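You operate a simulated robot arm through the tools that you are given. There is no shell and no other tool. Be economical: measure what you need, move in short steps, check, and stop when the job is done.

You run a simulated robot arm. Do the job below in one go: nothing can be reset, and whatever is moved stays where it is left.

TASK
Hold the valve marked 75 in the clamp, close it, then stand it in the leak tester.
Fine: Free the clamp again and slide the clear hood over the valve.

Only the result counts: the job must be done as asked and must still hold three seconds after the hand-in. Knocking over, shifting, dropping, spilling or breaking anything else fails it.

THE ROBOT
A 7-joint arm with a two-finger parallel gripper, fixed in place. Base frame: the origin is at the foot of the arm, x ahead of it, y to its left, z up; the work surface is at about z = 850. Lengths are in mm, angles in degrees, forces in N, time in s.
With the tool pointing down near the work surface it reaches from about 240 to 680 mm from the base axis. Its first joint turns from -66.0 to 66.0 degrees. Payload 2.4 kg.
The tool frame sits at the grasp point between the pads (the TCP): z along the fingers, y along the line on which they close. The tips reach 30 mm beyond it. Largest opening 94 mm; finger width 28, thickness 10; the body of the gripper, 50 by 96 mm, starts 55 mm behind the TCP.
Orientation is that of the tool frame in the base frame, as a unit quaternion [w, x, y, z]. With the fingers straight down and closing along the base's y, the tool's x points along the base's -x, its y along +y and its z along -z.

THE INTERFACE
- The arm moves only by the tool nudge_tool. Its argument "moves" is a list of rows, each an object (a shift or turn left out is 0, a gripper value left out holds the last) with "xyz": the shift along the tool's x, y, z in units of 50 mm (1.0 is 50 mm), a list of three; "rotation": the turn, a rotation vector about the tool's x, y, z in units of 6 degrees (1.0 is 6 degrees), a list of three; "grip": the opening, from 0 (shut) to 1 (fully open). In form: [{"xyz": [dx, dy, dz], "rotation": [rx, ry, rz], "grip": grip}, ...]. A call has 1 to 12 rows; each row shifts and turns the commanded pose from where the row before left it, along the tool's axes as they then stand. A call with a number of a shift or a turn outside -1 to 1 is refused whole. Each row takes 0.2 s and may step no farther than 50 mm and 8.6 degrees from the row before; otherwise, or with a gripper value out of range, the whole call is refused. Where a pose cannot be reached the arm comes as near as it can. A force on the tool above 40 N (or 10 N above the force at the start of the call, whichever is more), or a blocked arm, ends the call early, and 0.2 s more pass. The fingers move at their own pace (about 153 mm/s each) and stop on an object; they squeeze with about 38 N. The grip force told is the motor's: it shows also when the fingers shut on nothing. Time passes only in rows, and 0.2 s behind the last, so rows that do not move let the fingers close. It gives the time, the measured TCP pose, the force on the tool (base axes), the opening and the grip force at its end, in the units of the frame above (readings bear some noise), with the torque about the TCP (base axes, N m) and any sound that the robot's microphone picked up.
- Cameras (640 x 400 px; columns grow to the right, rows downward): "scene" is fixed at [40.7, 478.3, 1439.9]; the picture's right is [-0.72, -0.69, 0.00], its down [-0.43, 0.44, -0.79] and it looks along [0.55, -0.57, -0.62] (base axes); focal length 320 px, centre (320, 200). "wrist" rides on the gripper at [76, 14, -103] in the tool frame; the picture's right is [-0.18, 0.98, 0.00], its down [-0.75, -0.14, -0.64] and it looks along [-0.63, -0.12, 0.77] (tool axes); focal length 243 px, centre (320, 200).
- get_image(camera): a new picture of that camera. It takes no simulated time.
- probe_pixels(camera, pixels): there is no depth. For up to 12 entries [column, row, z] of the newest picture of that camera ("zoom" is the newest enlarged one), the place [x, y] in the base frame at which the ray of that pixel passes the height z, good to about 2 mm. It takes no simulated time.
- inspect(camera, box): a new picture of the part [left, top, right, bottom] of that camera's present view, enlarged. It takes no simulated time.
- finish_job(): hands the job in; it is judged then, once.

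Work in short steps. Measure before you move; look again where a grasp or a placing could have gone wrong, and mend it. You have 80 turns and 54 pictures in all, those below and enlarged ones among them. Open the gripper and draw the arm clear of the work before you hand the job in, unless the task says otherwise; then end with one line.

The tools are called as name(argument=value, ...) on one line, values as JSON. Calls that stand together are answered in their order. nudge_tool: Moves the arm, as the interface text tells. Its arguments: {"type":"object","properties":{"moves":{"type":"array","items":{"type":"object","properties":{"xyz":{"type":"array","items":{"type":"number"}},"rotation":{"type":"array","items":{"type":"number"}},"grip":{"type":"number"}}}}},"required":["moves"]} The other tools are called the same way: get_image (camera) takes a picture; probe_pixels (camera, pixels) gives the place at which the rays of pixels pass given heights; inspect (camera, box) takes an enlarged picture of a part of a camera's view; finish_job () hands the job in.

At the start:

```text
t: 0.0
ee_pos: [329.0, 52.0, 1154.6]
orientation: [-0.001, -0.001, 1.0, 0.0]
force: [0.5, -0.3, 0.4]
wrist_torque: [0.02, -0.02, 0.01]
finger_gap: 94.0
grasp_force: 0.0
```

scene: 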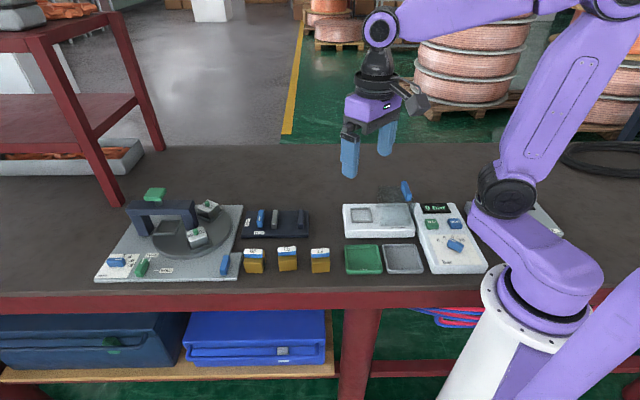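
wrist: 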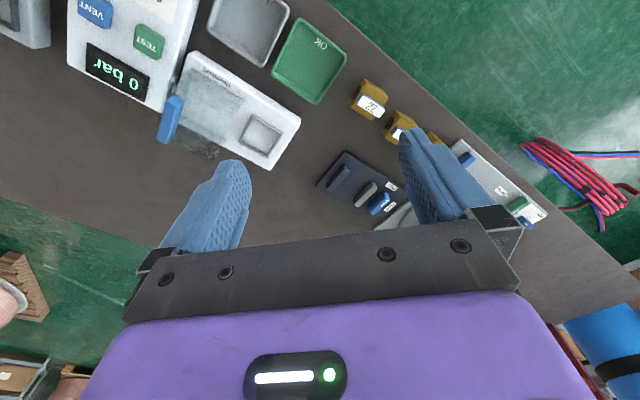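

The scene shows a clamp/turntable station at the left, three brass valves at about (253..320, 260), and a tester at about (380, 220). I'll enlarge these areas.

inspect(camera="scene", box=[90, 180, 250, 285])

inspect(camera="scene", box=[230, 200, 340, 280])

inspect(camera="scene", box=[330, 175, 490, 280])

```text
3.81 times, centred on (170, 232) of scene
```

zoom: 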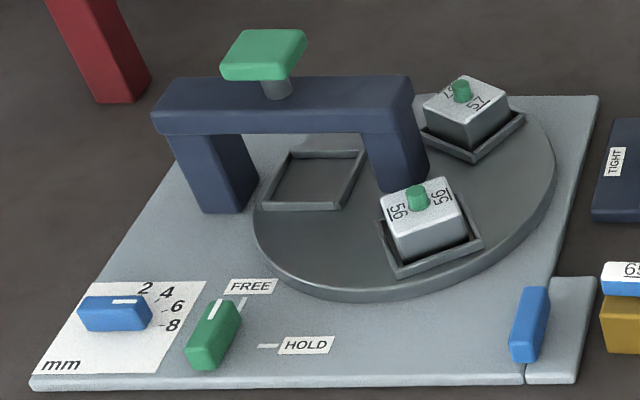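

```text
5.00 times, centred on (285, 240) of scene
```

zoom: 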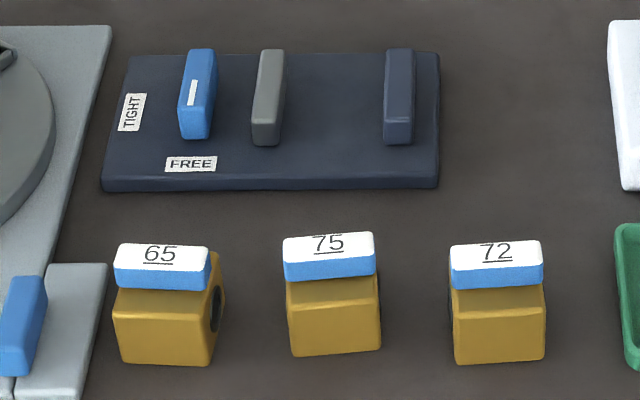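

```text
3.81 times, centred on (410, 228) of scene
```

zoom: 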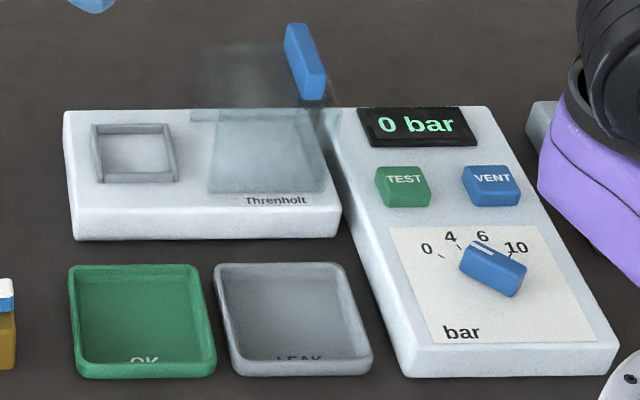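

Valve 75 is the middle one (handle at (287,249)), the clamp is the navy plate at (275,224), and the socket is at (361,216) with the hood handle at (405,189). I'll probe them for rough places.

probe_pixels(camera="scene", pixels=[[286.6, 248.6, 900], [288, 271, 850], [259.6, 218.4, 880], [274.6, 218, 880], [301, 216, 880], [361.4, 216.2, 870], [404.7, 188.6, 900], [242, 237, 860], [308, 237, 860], [383, 219, 870], [320, 250, 900], [253, 250, 900]])

```text
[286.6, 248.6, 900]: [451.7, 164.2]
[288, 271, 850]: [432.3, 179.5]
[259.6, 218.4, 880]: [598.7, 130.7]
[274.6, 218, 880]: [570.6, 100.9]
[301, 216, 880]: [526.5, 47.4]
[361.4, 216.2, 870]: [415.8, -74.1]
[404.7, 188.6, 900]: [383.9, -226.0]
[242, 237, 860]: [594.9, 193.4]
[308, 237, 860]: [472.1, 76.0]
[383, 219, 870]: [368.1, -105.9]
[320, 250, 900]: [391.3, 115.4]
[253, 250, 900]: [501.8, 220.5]
```

I'll yaw the tool about 44° to line up with the bench layout and move to look at the valves and clamp with the wrist camera.

nudge_tool(moves=[{"xyz": [-0.475, 0.025, 0.77], "grip": 1}, {"xyz": [-0.475, 0.025, 0.77]}, {"xyz": [-0.475, 0.025, 0.77]}, {"xyz": [-0.475, 0.025, 0.77]}, {"rotation": [0, 0, -0.917]}, {"rotation": [0, 0, -0.917]}, {"rotation": [0, 0, -0.917]}, {"rotation": [0, 0, -0.917]}, {"rotation": [0, 0, -0.917]}, {"rotation": [0, 0, -0.917]}, {"rotation": [0, 0, -0.917]}, {"rotation": [0, 0, -0.917]}])

get_image(camera="wrist")

```text
t: 2.6
ee_pos: [423.8, 57.2, 1000.4]
orientation: [0.001, -0.376, 0.927, 0.0]
force: [-0.2, 0.6, -0.4]
wrist_torque: [-0.01, 0.0, 0.02]
finger_gap: 94.1
grasp_force: 0.1
```

```text
48 pictures are left
```

wrist: 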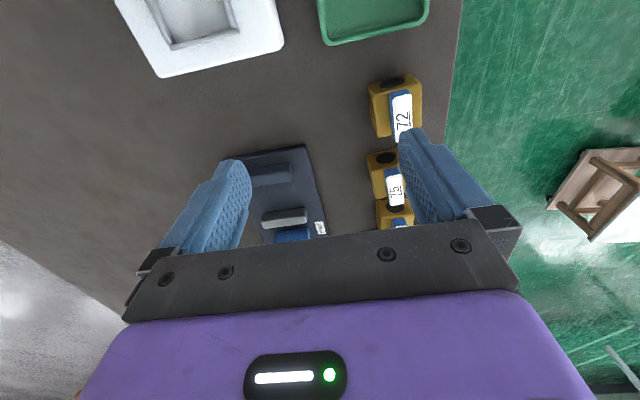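

The view is flipped (picture up is toward the tester). I'll shift beyond the valve 75 so it lies clear in view, along with the clamp.

nudge_tool(moves=[{"xyz": [-0.8, 0.3, 0]}, {"xyz": [-0.8, 0.3, 0]}, {"xyz": [-0.8, 0.3, 0]}])

get_image(camera="wrist")

```text
t: 3.4
ee_pos: [478.1, 169.7, 1002.8]
orientation: [0.0, -0.375, 0.927, -0.001]
force: [0.0, -0.6, -0.5]
wrist_torque: [0.0, 0.01, 0.02]
finger_gap: 93.8
grasp_force: 0.0
```

```text
47 pictures are left
```

wrist: 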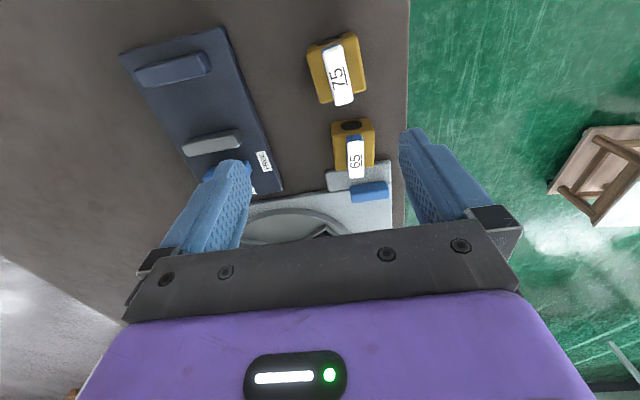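

inspect(camera="wrist", box=[110, 20, 410, 210])

```text
2.11 times, centred on (260, 115) of wrist
```

zoom: 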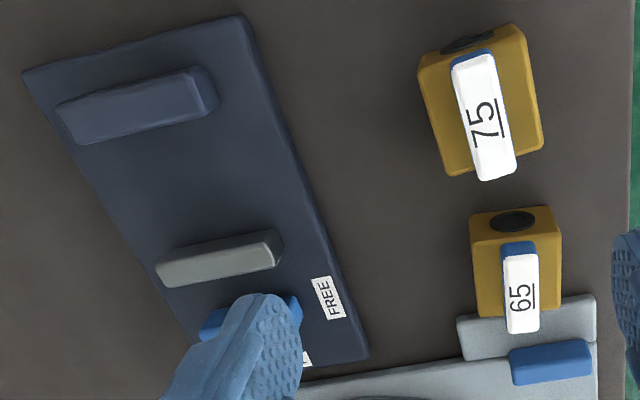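

I'll triangulate the handle height of valve 75 from both views, and take the clamp features.

probe_pixels(camera="wrist", pixels=[[338.2, 75.6, 880], [338.2, 75.6, 900], [338.2, 75.6, 920], [336, 82, 910], [119.5, 55, 858], [224, 28, 858], [283, 190, 858]])

probe_pixels(camera="scene", pixels=[[286.6, 248.6, 880], [286.6, 248.6, 900], [286.6, 248.6, 920]])

probe_pixels(camera="zoom", pixels=[[470, 62, 905], [498, 178, 905], [450, 62, 905], [488, 55, 905], [478, 180, 905], [516, 174, 905], [420, 72, 885], [524, 26, 885], [541, 150, 885], [450, 175, 885], [220, 260, 880], [140, 105, 880]])

```text
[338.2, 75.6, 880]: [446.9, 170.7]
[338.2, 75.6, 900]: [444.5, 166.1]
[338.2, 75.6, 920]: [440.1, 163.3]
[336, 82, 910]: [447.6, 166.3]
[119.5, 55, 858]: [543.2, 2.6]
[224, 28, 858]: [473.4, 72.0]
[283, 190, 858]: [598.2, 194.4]
```

```text
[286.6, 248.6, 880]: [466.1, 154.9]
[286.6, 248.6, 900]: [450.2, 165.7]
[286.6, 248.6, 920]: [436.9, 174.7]
```

```text
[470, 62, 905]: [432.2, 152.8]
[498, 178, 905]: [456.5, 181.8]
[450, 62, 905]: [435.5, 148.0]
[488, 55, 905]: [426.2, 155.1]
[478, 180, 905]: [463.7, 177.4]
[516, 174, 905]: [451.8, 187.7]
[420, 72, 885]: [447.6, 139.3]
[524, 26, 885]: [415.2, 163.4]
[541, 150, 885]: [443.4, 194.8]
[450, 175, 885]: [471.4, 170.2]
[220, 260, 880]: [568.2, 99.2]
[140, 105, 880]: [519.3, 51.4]
```

Valve 75: centre ≈ (444.5,167), body ~40 mm square, turned to ≈50°, handle top ≈ 903. I'll move over it with 6° more yaw, at z≈940, and check.

nudge_tool(moves=[{"xyz": [0.52, 0.43, 0]}, {"rotation": [0, 0, -1]}, {"xyz": [0, 0, 0.6]}, {"xyz": [0, 0, 0.65]}, {}])

get_image(camera="wrist")

inspect(camera="scene", box=[230, 200, 340, 280])

```text
t: 4.6
ee_pos: [444.8, 168.4, 937.4]
orientation: [0.0, -0.423, 0.906, 0.0]
force: [-0.5, -0.1, -0.1]
wrist_torque: [0.02, 0.05, -0.01]
finger_gap: 94.3
grasp_force: 0.1
```

```text
45 pictures are left
```

wrist: 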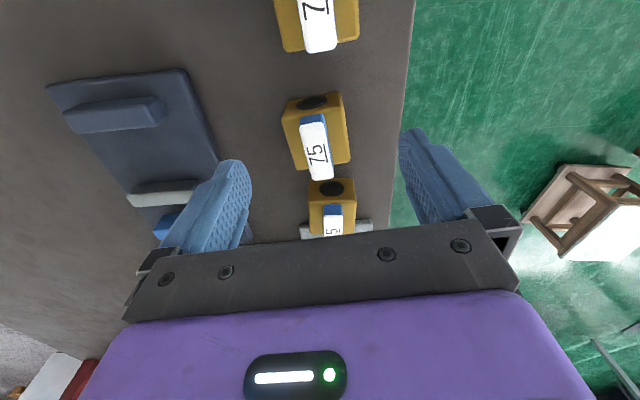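

```text
5.00 times, centred on (285, 240) of scene
```

zoom: 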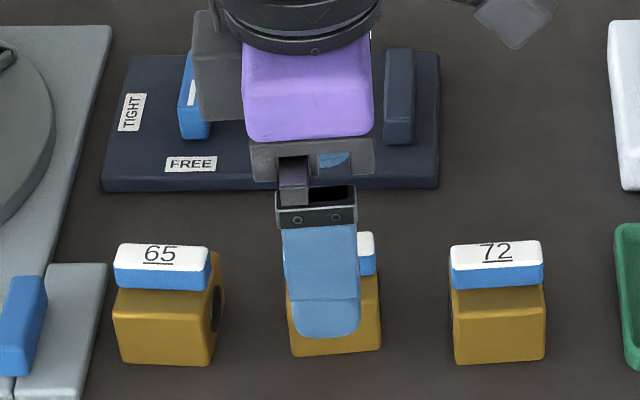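

The valve sits between the fingers; I'll probe the handle top centre (315,150) and body edges once more for centring.

probe_pixels(camera="wrist", pixels=[[315, 152, 903], [301, 127, 903], [330, 177, 903], [283, 119, 888], [342, 101, 888], [350, 160, 888], [296, 169, 888]])

```text
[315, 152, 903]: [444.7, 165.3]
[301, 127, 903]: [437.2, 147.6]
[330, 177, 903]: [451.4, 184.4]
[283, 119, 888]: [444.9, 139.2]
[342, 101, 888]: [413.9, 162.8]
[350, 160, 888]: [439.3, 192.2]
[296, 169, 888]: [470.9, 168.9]
```

Centred within 3 mm. I descend to z≈888 and close on the body.

nudge_tool(moves=[{"xyz": [0.05, 0, 0.5]}, {"xyz": [0, 0, 0.49]}, {"grip": 0}, {}, {}])

inspect(camera="scene", box=[230, 200, 340, 280])

```text
t: 5.8
ee_pos: [443.5, 166.0, 888.4]
orientation: [0.0, -0.423, 0.906, 0.0]
force: [1.4, -1.8, -0.4]
wrist_torque: [0.0, -0.04, 0.03]
finger_gap: 45.8
grasp_force: 37.8
```

```text
5.00 times, centred on (285, 240) of scene
```

zoom: 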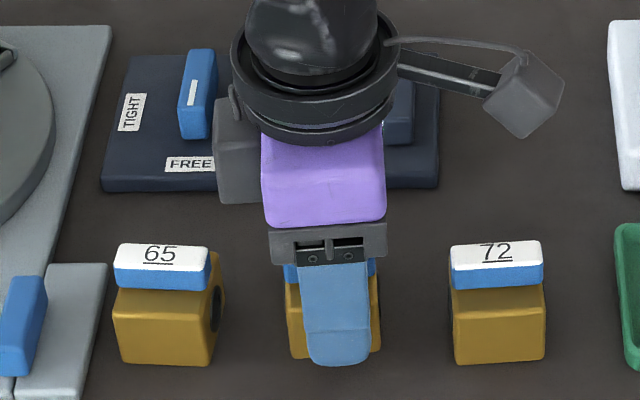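

Gripped at 45.8 mm. I lift 75 mm, yaw back to 44°, and move past the clamp to look at it.

nudge_tool(moves=[{"xyz": [0, 0, -0.5]}, {"xyz": [0, 0, -1]}, {"rotation": [0, 0, 0.97]}, {"xyz": [-0.33, -0.67, 0]}, {"xyz": [-0.33, -0.67, 0]}, {"xyz": [-0.33, -0.67, 0]}, {"xyz": [-0.33, -0.67, 0]}, {}])

get_image(camera="wrist")

```text
t: 7.6
ee_pos: [582.4, 119.8, 966.1]
orientation: [0.0, -0.376, 0.927, 0.0]
force: [0.1, -0.1, -3.3]
wrist_torque: [-0.04, 0.01, 0.01]
finger_gap: 45.9
grasp_force: 37.3
```

```text
42 pictures are left
```

wrist: 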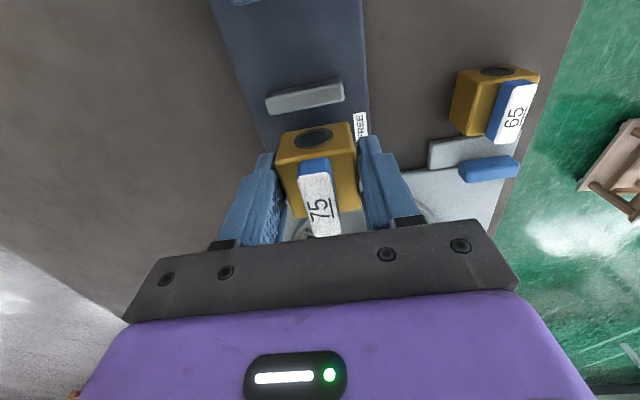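

I'll enlarge the clamp area in this view for the grey jaw.

inspect(camera="wrist", box=[200, 0, 400, 125])

inspect(camera="scene", box=[235, 195, 325, 250])

```text
3.20 times, centred on (300, 62) of wrist
```

zoom: 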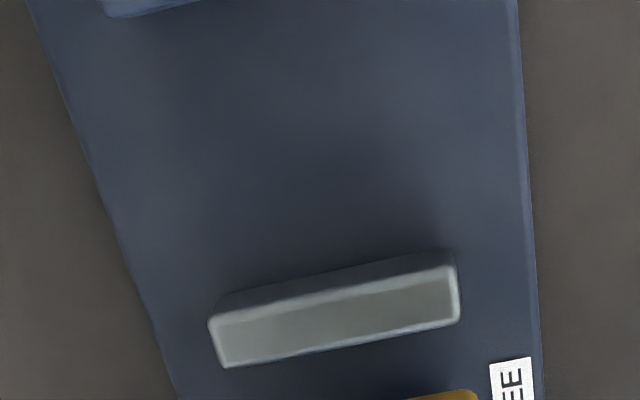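

```text
7.11 times, centred on (280, 222) of scene
```

zoom: 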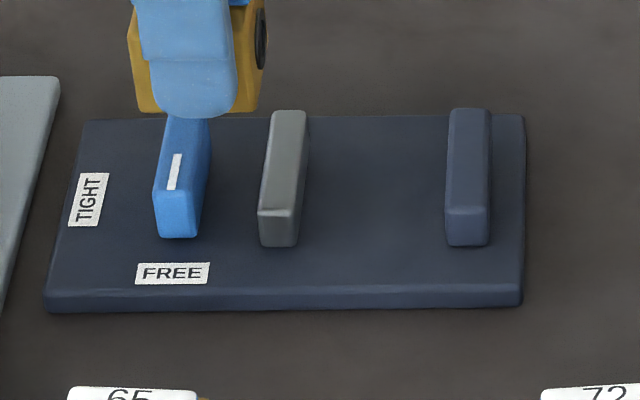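

The lever mark points to FREE. I'll probe the jaws' inner top edges at z≈873 and their lower edges at 858.

probe_pixels(camera="zoom", pixels=[[308, 116, 873], [297, 208, 873], [450, 111, 873], [446, 206, 873], [299, 246, 858], [447, 245, 858], [84, 122, 858], [525, 116, 858], [522, 288, 858], [46, 294, 858], [174, 172, 876], [178, 238, 858]])

probe_pixels(camera="wrist", pixels=[[266, 98, 873], [341, 80, 873], [344, 100, 873], [271, 114, 873], [267, 92, 858], [342, 77, 858], [231.5, 2, 873]])

```text
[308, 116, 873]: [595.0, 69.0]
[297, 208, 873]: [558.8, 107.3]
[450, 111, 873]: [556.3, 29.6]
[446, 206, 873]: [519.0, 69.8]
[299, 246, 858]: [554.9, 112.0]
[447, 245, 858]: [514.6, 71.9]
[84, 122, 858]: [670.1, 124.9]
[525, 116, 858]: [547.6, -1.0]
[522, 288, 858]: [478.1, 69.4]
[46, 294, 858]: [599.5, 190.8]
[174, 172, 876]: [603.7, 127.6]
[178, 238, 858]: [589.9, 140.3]
```

```text
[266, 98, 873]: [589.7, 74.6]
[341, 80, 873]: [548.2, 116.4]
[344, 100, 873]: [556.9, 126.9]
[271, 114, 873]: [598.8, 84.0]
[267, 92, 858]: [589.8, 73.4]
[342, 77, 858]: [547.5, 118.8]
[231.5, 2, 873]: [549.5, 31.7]
```

The gap between the jaws is about 54 mm. I'll check the held valve's length and yaw relative to the fingers.

inspect(camera="wrist", box=[210, 105, 430, 242])

```text
2.91 times, centred on (320, 174) of wrist
```

zoom: 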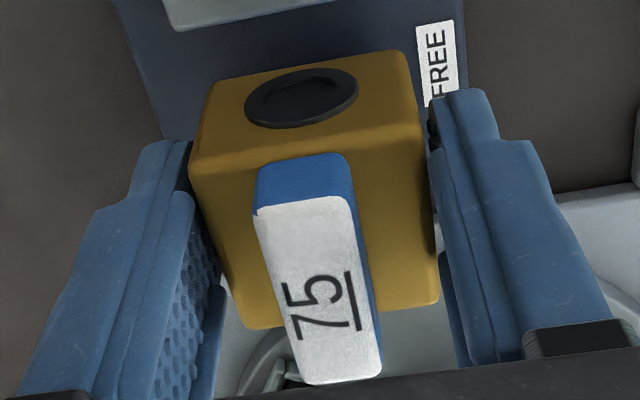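

probe_pixels(camera="zoom", pixels=[[190, 175, 965], [420, 125, 965], [438, 302, 965], [243, 328, 965], [190, 175, 972], [420, 125, 972], [438, 302, 972], [243, 328, 972], [255, 215, 981], [345, 195, 981], [381, 372, 981], [303, 383, 981]])

```text
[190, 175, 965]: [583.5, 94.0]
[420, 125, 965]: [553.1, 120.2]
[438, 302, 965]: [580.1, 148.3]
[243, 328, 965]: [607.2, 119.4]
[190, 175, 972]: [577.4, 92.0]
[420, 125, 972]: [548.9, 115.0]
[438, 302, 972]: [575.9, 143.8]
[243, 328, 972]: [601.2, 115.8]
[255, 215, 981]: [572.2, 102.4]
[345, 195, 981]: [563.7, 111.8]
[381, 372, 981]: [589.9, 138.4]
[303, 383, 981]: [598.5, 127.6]
```

The valve is centred on the TCP and aligned. I'll move it over the clamp centre (551.4,74.5) at z≈926 and check.

nudge_tool(moves=[{"xyz": [0.54, -0.11, 0]}, {"xyz": [0.54, -0.11, 0]}, {"xyz": [0, 0, 0.8]}, {}])

inspect(camera="scene", box=[235, 195, 325, 250])

get_image(camera="wrist")

```text
t: 8.6
ee_pos: [552.9, 74.3, 924.4]
orientation: [0.0, -0.376, 0.927, 0.0]
force: [0.3, -0.1, -4.2]
wrist_torque: [0.01, 0.03, 0.02]
finger_gap: 41.6
grasp_force: 37.8
```

```text
7.11 times, centred on (280, 222) of scene
```

zoom: 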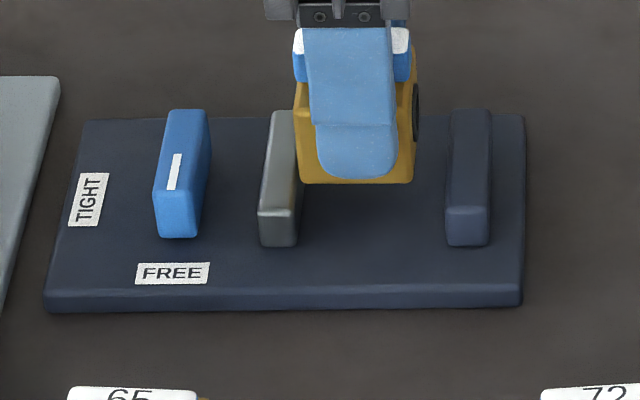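

```text
37 pictures are left
```

wrist: 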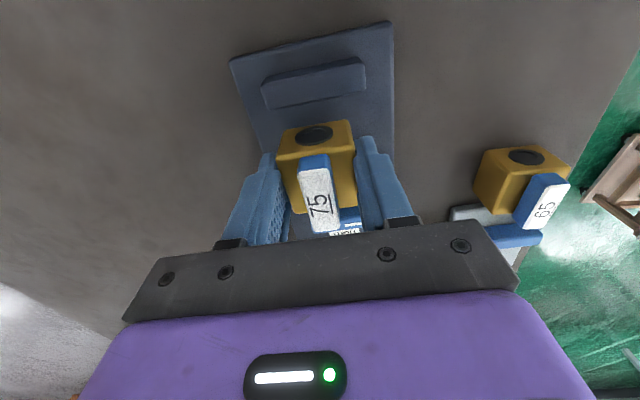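

Gap now reads 41.6 (the valve squared itself in the fingers). I'll probe the valve's lower near corners to check centring between the jaws.

probe_pixels(camera="scene", pixels=[[277.2, 219.2, 886], [293.1, 219.5, 886], [276.2, 206.5, 926], [293.5, 205.6, 926]])

inspect(camera="wrist", box=[210, 105, 430, 242])

```text
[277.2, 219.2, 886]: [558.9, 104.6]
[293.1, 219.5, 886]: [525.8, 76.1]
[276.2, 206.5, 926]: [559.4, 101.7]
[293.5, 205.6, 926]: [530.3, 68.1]
```

```text
2.91 times, centred on (320, 174) of wrist
```

zoom: 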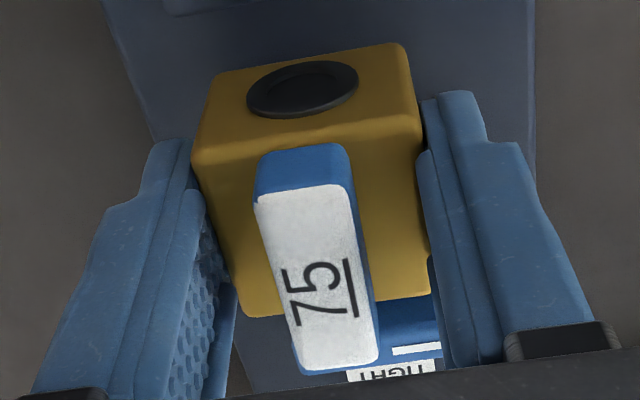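

The valve is ~3.5 mm toward the grey jaw; I correct that and lower it to the plate.

nudge_tool(moves=[{"xyz": [0.07, 0, 0]}, {"xyz": [0, 0, 0.3]}, {"xyz": [0, 0, 0.18]}, {}])

inspect(camera="scene", box=[235, 195, 325, 250])

```text
t: 9.6
ee_pos: [551.9, 71.1, 901.6]
orientation: [0.002, -0.377, 0.926, 0.0]
force: [-2.2, 0.5, 7.3]
wrist_torque: [0.16, 0.15, 0.04]
finger_gap: 41.5
grasp_force: 38.2
stopped in row 4: the force on the tool passed its limit at 42 N (the readings are from after the stop); the commanded pose is now the measured one
```

```text
7.11 times, centred on (280, 222) of scene
```

zoom: 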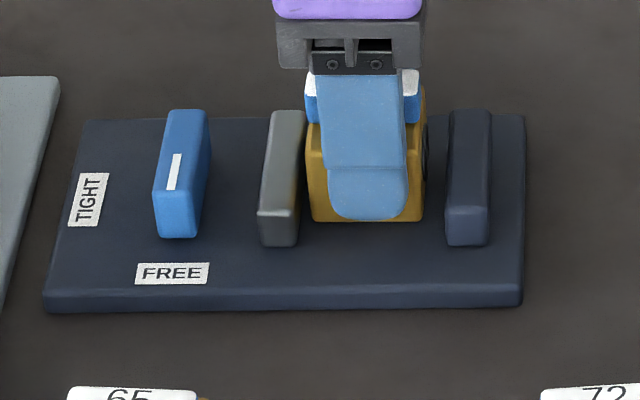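

The valve is down on the plate between the jaws (TCP 901.6). I release it and rise 60 mm.

nudge_tool(moves=[{"xyz": [0, 0, -0.02], "grip": 1}, {}, {"xyz": [0, 0, -0.6]}, {"xyz": [0, 0, -0.8]}, {}])

inspect(camera="scene", box=[235, 195, 325, 250])

get_image(camera="wrist")

```text
t: 10.8
ee_pos: [549.2, 72.6, 975.1]
orientation: [0.002, -0.377, 0.926, 0.0]
force: [-0.6, -0.4, 0.3]
wrist_torque: [0.03, -0.02, -0.01]
finger_gap: 93.9
grasp_force: 0.1
```

```text
7.11 times, centred on (280, 222) of scene
```

zoom: 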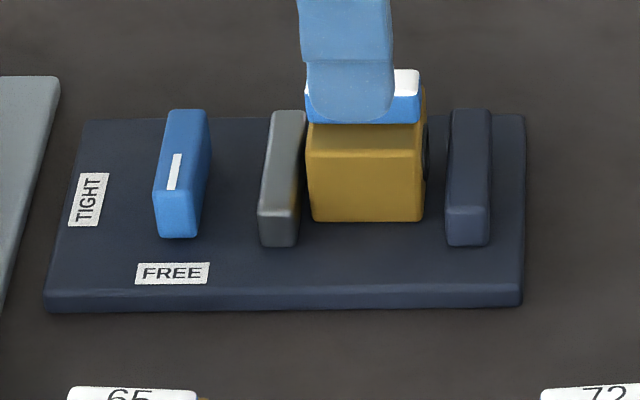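

```text
33 pictures are left
```

wrist: 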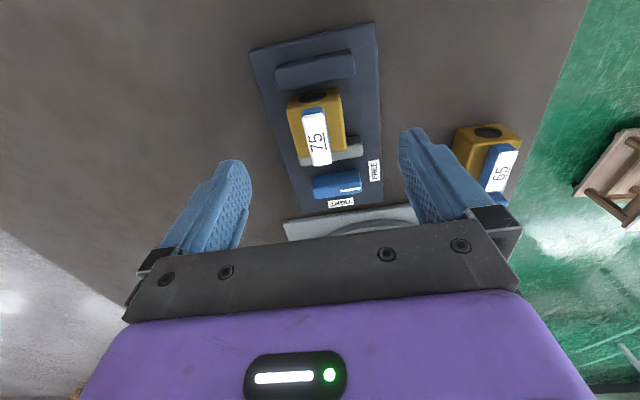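

The valve stands between the jaws. Now the clamp lever: I'll zoom the wrist view for its place and pivot.

inspect(camera="wrist", box=[280, 80, 400, 215])

```text
2.96 times, centred on (340, 148) of wrist
```

zoom: 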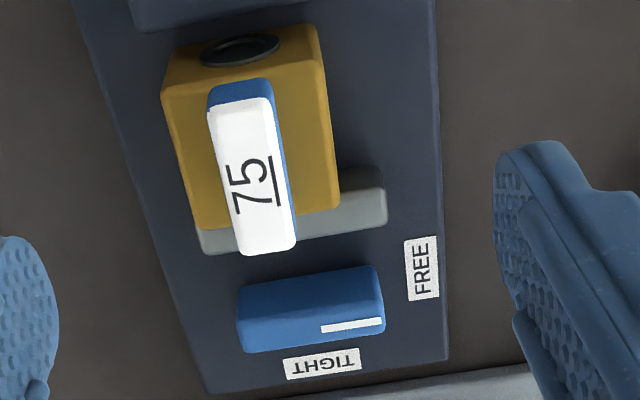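

probe_pixels(camera="zoom", pixels=[[322, 329, 882], [382, 321, 882], [243, 340, 882], [241, 312, 882], [381, 296, 882], [312, 329, 882], [240, 290, 862], [375, 268, 862]])

probe_pixels(camera="scene", pixels=[[259.9, 215.7, 882], [258.6, 220.4, 882], [261.2, 209.6, 882], [257.8, 220.6, 882], [259, 227.4, 862]])

```text
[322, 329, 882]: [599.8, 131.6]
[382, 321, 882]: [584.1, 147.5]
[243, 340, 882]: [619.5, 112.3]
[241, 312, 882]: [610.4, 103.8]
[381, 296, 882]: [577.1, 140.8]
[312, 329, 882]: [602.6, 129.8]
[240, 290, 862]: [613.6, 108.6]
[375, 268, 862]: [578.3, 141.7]
```

```text
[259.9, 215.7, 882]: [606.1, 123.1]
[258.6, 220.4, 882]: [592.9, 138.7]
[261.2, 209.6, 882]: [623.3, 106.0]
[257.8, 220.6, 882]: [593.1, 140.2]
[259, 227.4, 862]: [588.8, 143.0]
```

Lever centre ≈ (601,130), top ≈ 885. I'll check how near the press bridge comes (right leg foot at scene px ~(195,231)) before rotating the gripper there.

probe_pixels(camera="scene", pixels=[[195, 231, 862], [192, 205, 900], [192, 205, 930], [240, 207, 858], [208, 208, 890], [195, 235, 890]])

nudge_tool(moves=[{"rotation": [0, 0, -1]}, {"rotation": [0, 0, -1]}, {"rotation": [0, 0, -1]}, {"rotation": [0, 0, -1]}, {"rotation": [0, 0, -1]}, {"rotation": [0, 0, -1]}, {"rotation": [0, 0, -1]}, {"rotation": [0, 0, -1]}])

```text
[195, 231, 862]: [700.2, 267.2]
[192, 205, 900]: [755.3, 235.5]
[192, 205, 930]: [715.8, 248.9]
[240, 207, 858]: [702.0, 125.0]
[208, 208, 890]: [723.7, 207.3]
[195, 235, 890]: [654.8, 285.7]
```

```text
t: 12.6
ee_pos: [552.7, 72.5, 973.5]
orientation: [-0.002, 0.722, -0.692, 0.001]
force: [0.2, 0.3, 0.0]
wrist_torque: [0.03, 0.01, 0.0]
finger_gap: 94.1
grasp_force: 0.0
```

Rotation works so far. I'll finish the 90° turn and move above the lever (601,130) with a part-open gripper.

nudge_tool(moves=[{"rotation": [0, 0, -1]}, {"rotation": [0, 0, -1]}, {"rotation": [0, 0, -1]}, {"rotation": [0, 0, -1]}, {"rotation": [0, 0, -1]}, {"rotation": [0, 0, -1]}, {"rotation": [0, 0, -1], "grip": 0.35}, {}])

```text
t: 14.4
ee_pos: [550.4, 71.6, 972.7]
orientation: [-0.001, 0.921, -0.389, 0.001]
force: [0.3, 0.7, -0.6]
wrist_torque: [-0.01, -0.01, 0.01]
finger_gap: 32.9
grasp_force: 0.0
```

Now tool x = +v and y = −u. I shift to above the lever and look.

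nudge_tool(moves=[{"xyz": [-0.065, -0.77, 0]}, {"xyz": [-0.065, -0.77, 0]}, {"xyz": [0, 0, 0.7]}, {}])

get_image(camera="wrist")

inspect(camera="scene", box=[220, 185, 310, 241])

```text
t: 15.4
ee_pos: [600.2, 131.0, 937.0]
orientation: [-0.002, 0.921, -0.389, 0.002]
force: [-0.5, 0.4, -0.7]
wrist_torque: [-0.03, 0.01, 0.01]
finger_gap: 33.1
grasp_force: 0.0
```

```text
31 pictures are left
```

wrist: 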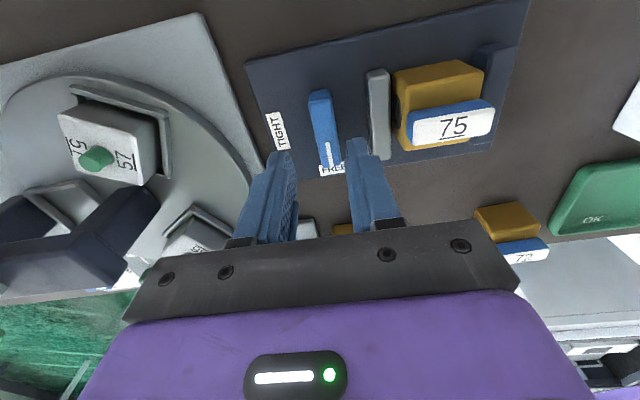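

```text
7.11 times, centred on (265, 213) of scene
```

zoom: 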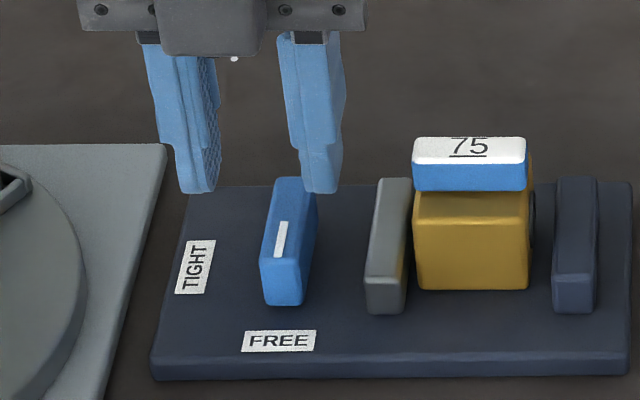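

I'll probe the lever and fingertips to check centring.

probe_pixels(camera="wrist", pixels=[[320, 93, 885], [332, 168, 885], [310, 96, 885], [331, 93, 885], [325, 144, 885], [377, 72, 876]])

probe_pixels(camera="zoom", pixels=[[195, 192, 907], [320, 192, 907], [285, 222, 885], [277, 257, 885], [293, 180, 885]])

```text
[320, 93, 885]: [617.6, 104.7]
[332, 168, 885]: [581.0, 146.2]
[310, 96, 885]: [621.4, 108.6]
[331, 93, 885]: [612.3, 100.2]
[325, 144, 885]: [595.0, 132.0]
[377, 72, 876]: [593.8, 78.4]
```

```text
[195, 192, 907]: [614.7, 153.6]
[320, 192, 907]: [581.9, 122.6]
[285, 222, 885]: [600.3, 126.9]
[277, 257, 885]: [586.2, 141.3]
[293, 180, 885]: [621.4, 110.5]
```

Lever at u≈519, v≈327; I correct by ~3 mm, descend to TCP z≈897 and grip the lever.

nudge_tool(moves=[{"xyz": [0.05, 0.055, 0], "grip": 0.32}, {"xyz": [0, 0, 0.4]}, {"xyz": [0, 0, 0.4]}, {"grip": 0}, {}, {}])

inspect(camera="scene", box=[220, 185, 310, 241])

```text
t: 16.8
ee_pos: [600.4, 124.9, 898.7]
orientation: [0.0, 0.921, -0.388, 0.0]
force: [-16.3, -7.2, 16.7]
wrist_torque: [0.26, 0.68, 0.0]
finger_gap: 14.7
grasp_force: 44.8
```

```text
7.11 times, centred on (265, 213) of scene
```

zoom: 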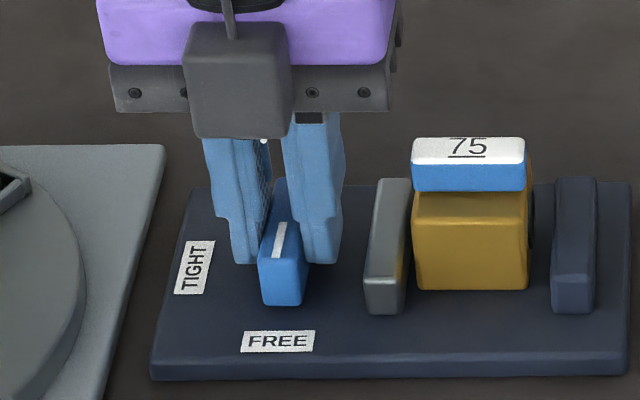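

Gripped (14.7 mm). I ease the side and vertical load slightly, then start turning clockwise toward TIGHT.

nudge_tool(moves=[{"xyz": [0, 0.04, -0.04]}, {"rotation": [0, 0, 1]}, {"rotation": [0, 0, 1]}, {"rotation": [0, 0, 1]}, {}])

```text
t: 18.0
ee_pos: [600.8, 125.7, 899.7]
orientation: [0.001, 0.849, -0.528, -0.002]
force: [-4.8, 0.4, -33.6]
wrist_torque: [-0.47, -0.37, -0.02]
finger_gap: 14.8
grasp_force: 45.2
```

Turning freely (torque ~0); I lower 1.3 mm to relieve the vertical pull and go on.

nudge_tool(moves=[{"xyz": [0, 0, 0.025]}, {"rotation": [0, 0, 1]}, {"rotation": [0, 0, 1]}, {"rotation": [0, 0, 1]}, {"rotation": [0, 0, 1]}, {"rotation": [0, 0, 1]}, {"rotation": [0, 0, 1]}, {}])

inspect(camera="scene", box=[220, 185, 310, 241])

```text
t: 19.8
ee_pos: [599.5, 124.5, 897.8]
orientation: [0.0, -0.644, 0.765, 0.0]
force: [-16.5, 4.1, -14.2]
wrist_torque: [0.61, 0.23, 0.01]
finger_gap: 14.9
grasp_force: 45.1
```

```text
7.11 times, centred on (265, 213) of scene
```

zoom: 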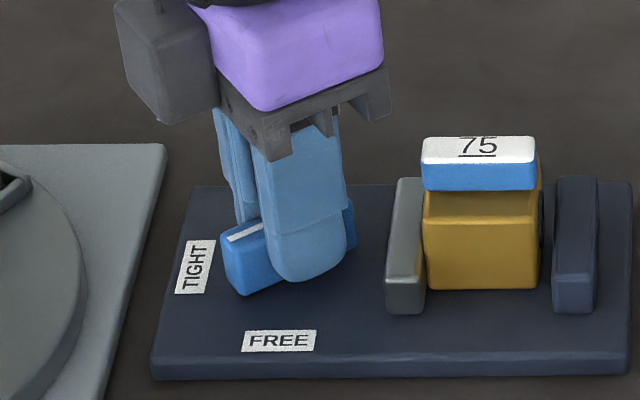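

The grey jaw is moving with the lever and pushing the valve along. I continue the remaining ~36°.

nudge_tool(moves=[{"xyz": [0, 0.02, 0.015]}, {"rotation": [0, 0, 1]}, {"rotation": [0, 0, 1]}, {"rotation": [0, 0, 1]}, {"rotation": [0, 0, 1]}, {"rotation": [0, 0, 1]}, {"rotation": [0, 0, 1]}, {}])

inspect(camera="scene", box=[220, 185, 310, 241])

```text
t: 21.6
ee_pos: [599.8, 125.4, 898.4]
orientation: [0.0, -0.377, 0.926, 0.0]
force: [-22.8, 3.9, -0.1]
wrist_torque: [0.73, -0.24, 0.64]
finger_gap: 14.7
grasp_force: 45.2
```

```text
7.11 times, centred on (265, 213) of scene
```

zoom: 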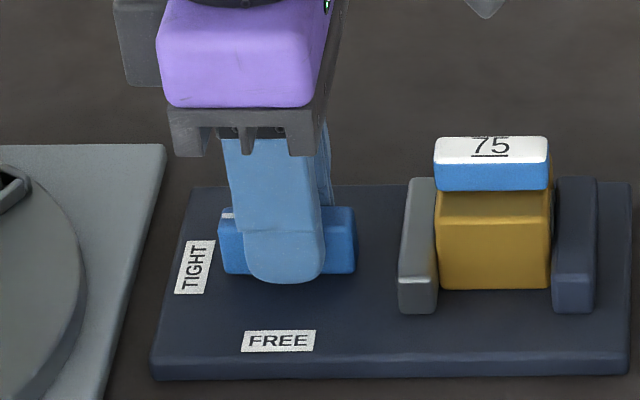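

The valve is squeezed between both jaws and lever is at TIGHT with 0.64 N·m reaction. A 3° extra push to be sure it is at its end, then release and rise.

nudge_tool(moves=[{"rotation": [0, 0, 0.5]}, {}])

nudge_tool(moves=[{"rotation": [0, 0, -0.5], "grip": 0.4}, {}, {"xyz": [0, 0, -0.5]}, {"xyz": [0, 0, -0.8]}, {}])

get_image(camera="wrist")

```text
t: 22.2
ee_pos: [599.2, 124.8, 898.9]
orientation: [0.0, -0.353, 0.936, 0.0]
force: [-18.4, 5.2, 5.4]
wrist_torque: [-0.61, 1.02, 1.49]
finger_gap: 15.6
grasp_force: 45.3
```

```text
t: 23.4
ee_pos: [602.5, 126.1, 964.6]
orientation: [0.002, -0.376, 0.926, 0.0]
force: [0.3, 0.6, -0.6]
wrist_torque: [0.03, 0.01, -0.02]
finger_gap: 37.8
grasp_force: 0.0
```

```text
26 pictures are left
```

wrist: 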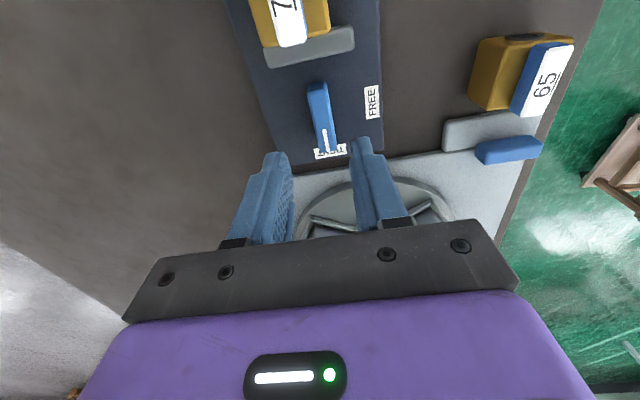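

Clamp tight. Next I go over valve 75's handle, expected at ≈(549,68).

nudge_tool(moves=[{"xyz": [0.79, -0.04, 0]}, {"xyz": [0.79, -0.04, 0]}, {}])

get_image(camera="wrist")

```text
t: 24.2
ee_pos: [547.0, 66.4, 959.9]
orientation: [0.002, -0.376, 0.927, 0.0]
force: [0.3, -0.7, -0.1]
wrist_torque: [-0.02, 0.0, 0.01]
finger_gap: 37.5
grasp_force: 0.1
```

```text
25 pictures are left
```

wrist: 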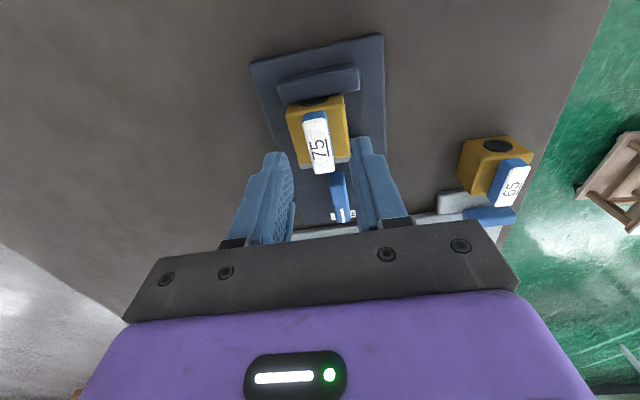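

Probing the handle corners in this view at z≈916 to centre on it.

probe_pixels(camera="wrist", pixels=[[303, 121, 916], [327, 117, 916], [335, 168, 916], [315, 174, 916], [286, 113, 903], [345, 96, 903], [349, 155, 903], [295, 167, 903]])

inspect(camera="scene", box=[250, 185, 330, 235])

```text
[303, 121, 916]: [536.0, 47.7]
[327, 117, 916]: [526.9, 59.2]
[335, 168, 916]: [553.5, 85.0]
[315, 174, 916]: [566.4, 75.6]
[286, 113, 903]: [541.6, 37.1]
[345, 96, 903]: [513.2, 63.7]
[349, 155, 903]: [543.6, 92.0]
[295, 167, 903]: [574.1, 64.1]
```

```text
8.00 times, centred on (290, 210) of scene
```

zoom: 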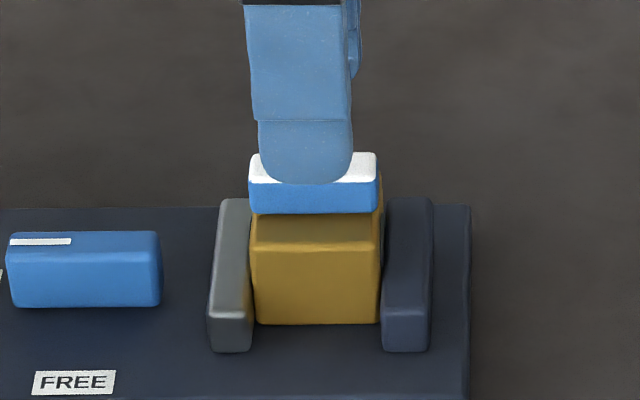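

Handle centre ≈ (545.5,66.5), body top ≈ 897–900. I descend so the tips straddle the handle (TCP ≈ 933) and grip.

nudge_tool(moves=[{"xyz": [0.03, 0, 0.3]}, {"xyz": [0, 0, 0.24]}, {"grip": 0}, {}, {}])

inspect(camera="scene", box=[250, 185, 330, 235])

```text
t: 25.4
ee_pos: [545.7, 65.6, 934.9]
orientation: [0.002, -0.376, 0.927, 0.0]
force: [-1.3, -0.4, 0.3]
wrist_torque: [0.04, 0.04, 0.0]
finger_gap: 15.4
grasp_force: 37.8
```

```text
8.00 times, centred on (290, 210) of scene
```

zoom: 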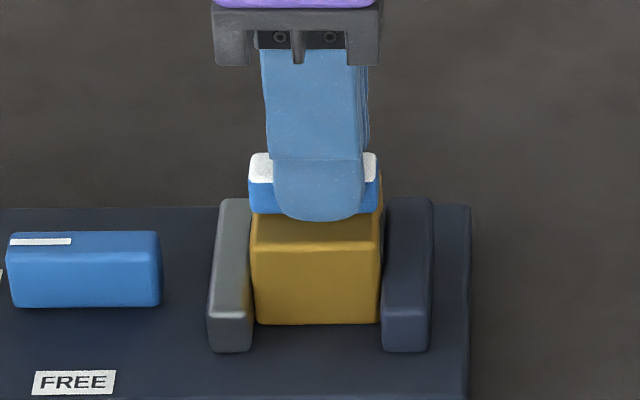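

Handle held at 15.4 mm. I start a clockwise turn (18°) and watch torque.

nudge_tool(moves=[{"rotation": [0, 0, 1]}, {"rotation": [0, 0, 1]}, {"rotation": [0, 0, 1]}, {}])

```text
t: 26.4
ee_pos: [545.2, 65.5, 936.8]
orientation: [0.002, -0.226, 0.974, 0.001]
force: [-3.0, -1.5, -0.7]
wrist_torque: [-0.06, 0.14, 0.08]
finger_gap: 15.4
grasp_force: 37.9
```

Little resistance; I go on for another 72°.

nudge_tool(moves=[{"rotation": [0, 0, 1]}, {"rotation": [0, 0, 1]}, {"rotation": [0, 0, 1]}, {"rotation": [0, 0, 1]}, {"rotation": [0, 0, 1]}, {"rotation": [0, 0, 1]}, {"rotation": [0, 0, 1]}, {"rotation": [0, 0, 1]}, {"rotation": [0, 0, 1]}, {"rotation": [0, 0, 1]}, {"rotation": [0, 0, 1]}, {}])

inspect(camera="scene", box=[250, 185, 330, 235])

```text
t: 29.0
ee_pos: [546.5, 66.7, 938.0]
orientation: [0.003, 0.34, 0.941, 0.002]
force: [5.6, 10.6, 0.1]
wrist_torque: [0.54, -0.23, 0.08]
finger_gap: 15.4
grasp_force: 37.6
```

```text
8.00 times, centred on (290, 210) of scene
```

zoom: 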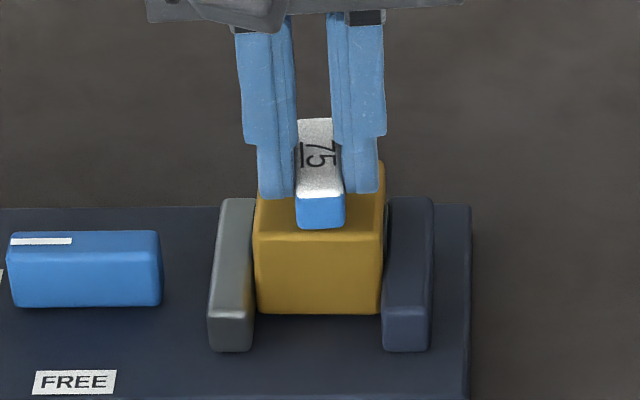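

The handle is ~84° round; the arm has crept up 3 mm and seems to have lifted the valve slightly in the jaws. I lower 3 mm and finish the turn.

nudge_tool(moves=[{"xyz": [0, 0, 0.04]}, {"rotation": [0, 0, 1]}, {}])

inspect(camera="scene", box=[250, 185, 330, 235])

```text
t: 29.8
ee_pos: [548.3, 66.1, 936.7]
orientation: [0.005, 0.389, 0.921, 0.002]
force: [8.3, 8.9, 13.6]
wrist_torque: [0.37, -0.11, 0.32]
finger_gap: 15.5
grasp_force: 37.6
```

```text
8.00 times, centred on (290, 210) of scene
```

zoom: 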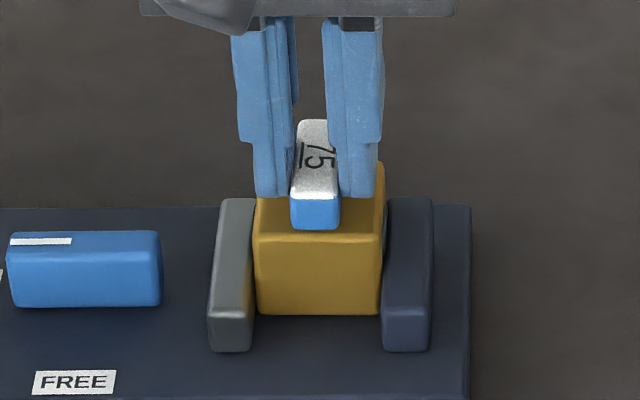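

At 90° with torque starting to rise (0.32). A 3° test to see if the stop is reached.

nudge_tool(moves=[{"rotation": [0, 0, 0.5]}, {}])

```text
t: 30.4
ee_pos: [548.2, 66.5, 936.1]
orientation: [0.006, 0.412, 0.911, 0.003]
force: [16.2, 9.9, 13.9]
wrist_torque: [0.29, -0.31, 1.01]
finger_gap: 15.4
grasp_force: 37.8
```

Torque jumped to 1.0: the stop is reached, valve closed. I release and rise, then look.

nudge_tool(moves=[{"rotation": [0, 0, -0.4]}, {"grip": 0.45}, {}, {"xyz": [0, 0, -0.4]}, {"xyz": [0, 0, -0.6], "grip": 1}, {}])

inspect(camera="scene", box=[230, 185, 330, 247])

get_image(camera="wrist")

```text
t: 31.8
ee_pos: [546.0, 65.6, 984.0]
orientation: [0.002, 0.394, 0.919, 0.001]
force: [-0.2, -0.1, 0.2]
wrist_torque: [-0.02, 0.01, -0.02]
finger_gap: 94.0
grasp_force: 0.1
```

```text
6.40 times, centred on (280, 216) of scene
```

zoom: 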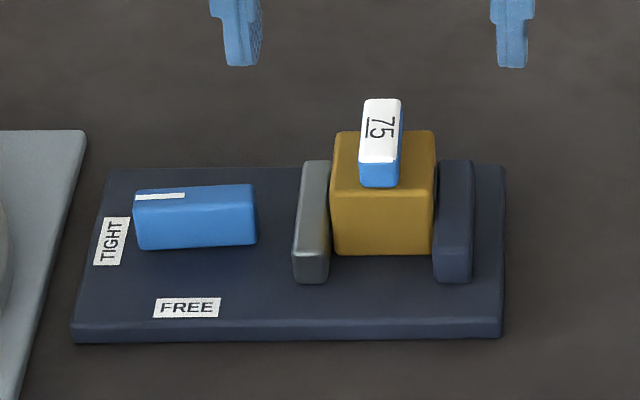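

```text
19 pictures are left
```

wrist: 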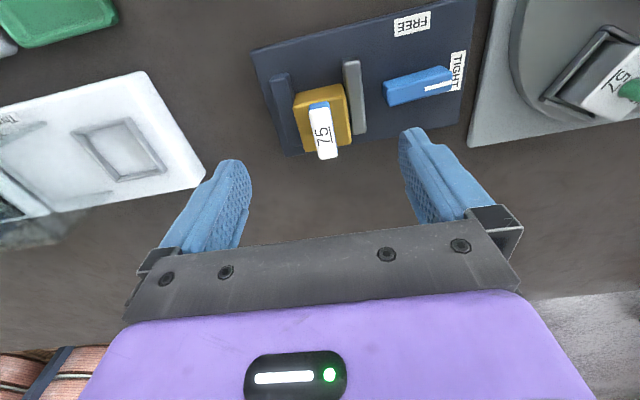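

The lever is at TIGHT and the valve handle is crosswise (closed). Now free the clamp: I rotate the tool back 90° and go above the lever.

nudge_tool(moves=[{"rotation": [0, 0, -1]}, {"rotation": [0, 0, -1]}, {"rotation": [0, 0, -1]}, {"rotation": [0, 0, -1]}, {"rotation": [0, 0, -1]}, {"rotation": [0, 0, -1]}, {"rotation": [0, 0, -1]}, {"rotation": [0, 0, -1]}, {"rotation": [0, 0, -1]}, {"rotation": [0, 0, -1]}, {"rotation": [0, 0, -1]}, {"rotation": [0, 0, -1]}])

nudge_tool(moves=[{"rotation": [0, 0, -1]}, {"rotation": [0, 0, -1]}, {"rotation": [0, 0, -1], "grip": 0.4}, {"xyz": [-0.8, 0.055, 0]}, {"xyz": [-0.8, 0.055, 0]}, {"xyz": [0, 0, 0.7]}, {}])

```text
t: 34.4
ee_pos: [544.2, 64.5, 984.8]
orientation: [0.002, -0.223, 0.975, 0.0]
force: [0.8, -0.4, -0.3]
wrist_torque: [0.01, 0.01, 0.0]
finger_gap: 94.0
grasp_force: 0.1
```

```text
t: 36.0
ee_pos: [600.5, 123.6, 950.6]
orientation: [0.002, -0.371, 0.928, 0.0]
force: [0.8, 0.4, 0.0]
wrist_torque: [0.01, 0.03, 0.01]
finger_gap: 37.6
grasp_force: 0.0
```

Over the lever at (600.5,123.6). I descend to z≈898.5 and grip.

nudge_tool(moves=[{"xyz": [0, 0.02, 0.52]}, {"xyz": [0, 0, 0.52]}, {"grip": 0}, {}, {}])

```text
t: 37.2
ee_pos: [598.2, 124.9, 899.9]
orientation: [0.002, -0.374, 0.928, 0.0]
force: [-5.5, 4.9, 3.8]
wrist_torque: [0.02, 0.71, 1.07]
finger_gap: 14.9
grasp_force: 44.7
```

Gripped, low loads. I turn counter-clockwise toward FREE.

nudge_tool(moves=[{"rotation": [0, 0, -1]}, {"rotation": [0, 0, -1]}, {"rotation": [0, 0, -1]}, {"rotation": [0, 0, -1]}, {"rotation": [0, 0, -1]}, {"rotation": [0, 0, -1]}, {"rotation": [0, 0, -1]}, {}])

```text
t: 39.0
ee_pos: [600.3, 124.9, 899.4]
orientation: [0.003, -0.68, 0.733, -0.003]
force: [-9.6, -4.1, 31.6]
wrist_torque: [0.5, 0.8, 0.03]
finger_gap: 15.2
grasp_force: 44.6
```

Upward load of 31 N; I raise the command 1.5 mm and continue to the stop.

nudge_tool(moves=[{"xyz": [0, 0, -0.03]}, {"rotation": [0, 0, -1]}, {"rotation": [0, 0, -1]}, {"rotation": [0, 0, -1]}, {"rotation": [0, 0, -1]}, {"rotation": [0, 0, -1]}, {"rotation": [0, 0, -1]}, {"rotation": [0, 0, -1]}, {"rotation": [0, 0, -1]}, {}])

inspect(camera="scene", box=[230, 185, 330, 247])

```text
t: 41.2
ee_pos: [600.0, 124.9, 899.5]
orientation: [-0.003, 0.92, -0.393, 0.004]
force: [25.6, -6.1, 0.7]
wrist_torque: [0.0, 0.5, 0.02]
finger_gap: 14.9
grasp_force: 45.2
```

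```text
6.40 times, centred on (280, 216) of scene
```

zoom: 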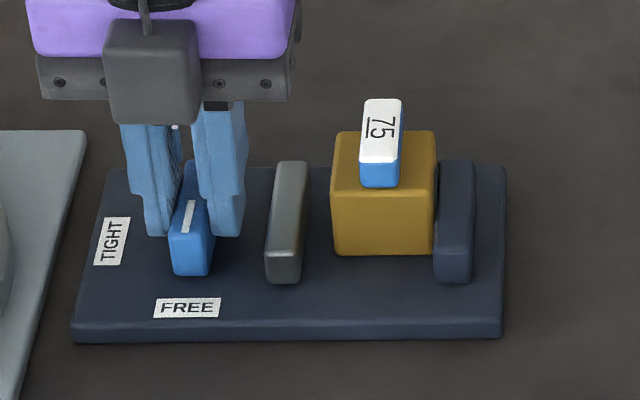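

Clamp is FREE and the grey jaw has retreated. I release, rise, and rotate back 90° clockwise to pick the valve.

nudge_tool(moves=[{"grip": 0.35}, {}, {"xyz": [0, 0, -0.6]}, {"xyz": [0, 0, -0.9]}, {"rotation": [0, 0, 1], "grip": 1}, {"rotation": [0, 0, 1]}, {"rotation": [0, 0, 1]}, {"rotation": [0, 0, 1]}, {"rotation": [0, 0, 1]}, {"rotation": [0, 0, 1]}, {"rotation": [0, 0, 1]}, {"rotation": [0, 0, 1]}])

nudge_tool(moves=[{"rotation": [0, 0, 1]}, {"rotation": [0, 0, 1]}, {"rotation": [0, 0, 1]}, {"rotation": [0, 0, 1]}, {"rotation": [0, 0, 1]}, {"rotation": [0, 0, 1]}, {"rotation": [0, 0, 1]}, {"xyz": [0.78, -0.06, 0]}, {"xyz": [0.78, -0.06, 0]}, {}])

get_image(camera="wrist")

```text
t: 43.8
ee_pos: [599.2, 124.7, 974.7]
orientation: [0.001, -0.679, 0.734, -0.001]
force: [1.2, -0.7, 0.3]
wrist_torque: [0.03, 0.0, 0.03]
finger_gap: 94.0
grasp_force: 0.1
```

```text
t: 46.0
ee_pos: [545.4, 65.5, 977.5]
orientation: [0.001, -0.371, 0.929, -0.001]
force: [0.1, -0.1, -0.4]
wrist_torque: [-0.02, 0.02, 0.02]
finger_gap: 93.9
grasp_force: 0.1
```

```text
17 pictures are left
```

wrist: 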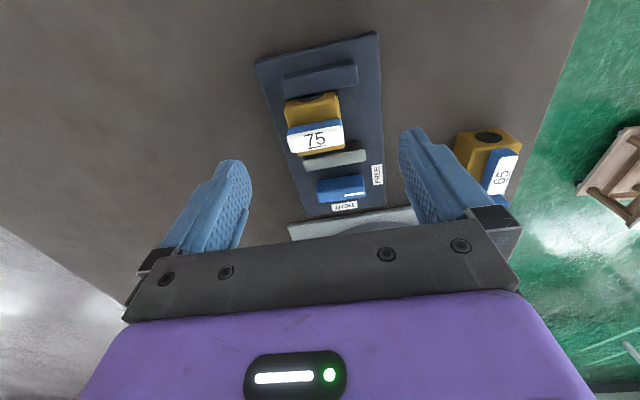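

Probing valve corners for the pick.

probe_pixels(camera="wrist", pixels=[[288, 136, 914], [341, 126, 914], [344, 147, 914], [294, 155, 914], [286, 122, 899], [341, 109, 899]])

```text
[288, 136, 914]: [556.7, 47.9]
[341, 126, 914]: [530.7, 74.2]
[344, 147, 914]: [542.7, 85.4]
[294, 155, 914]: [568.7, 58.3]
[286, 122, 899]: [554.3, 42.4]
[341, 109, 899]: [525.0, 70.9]
```

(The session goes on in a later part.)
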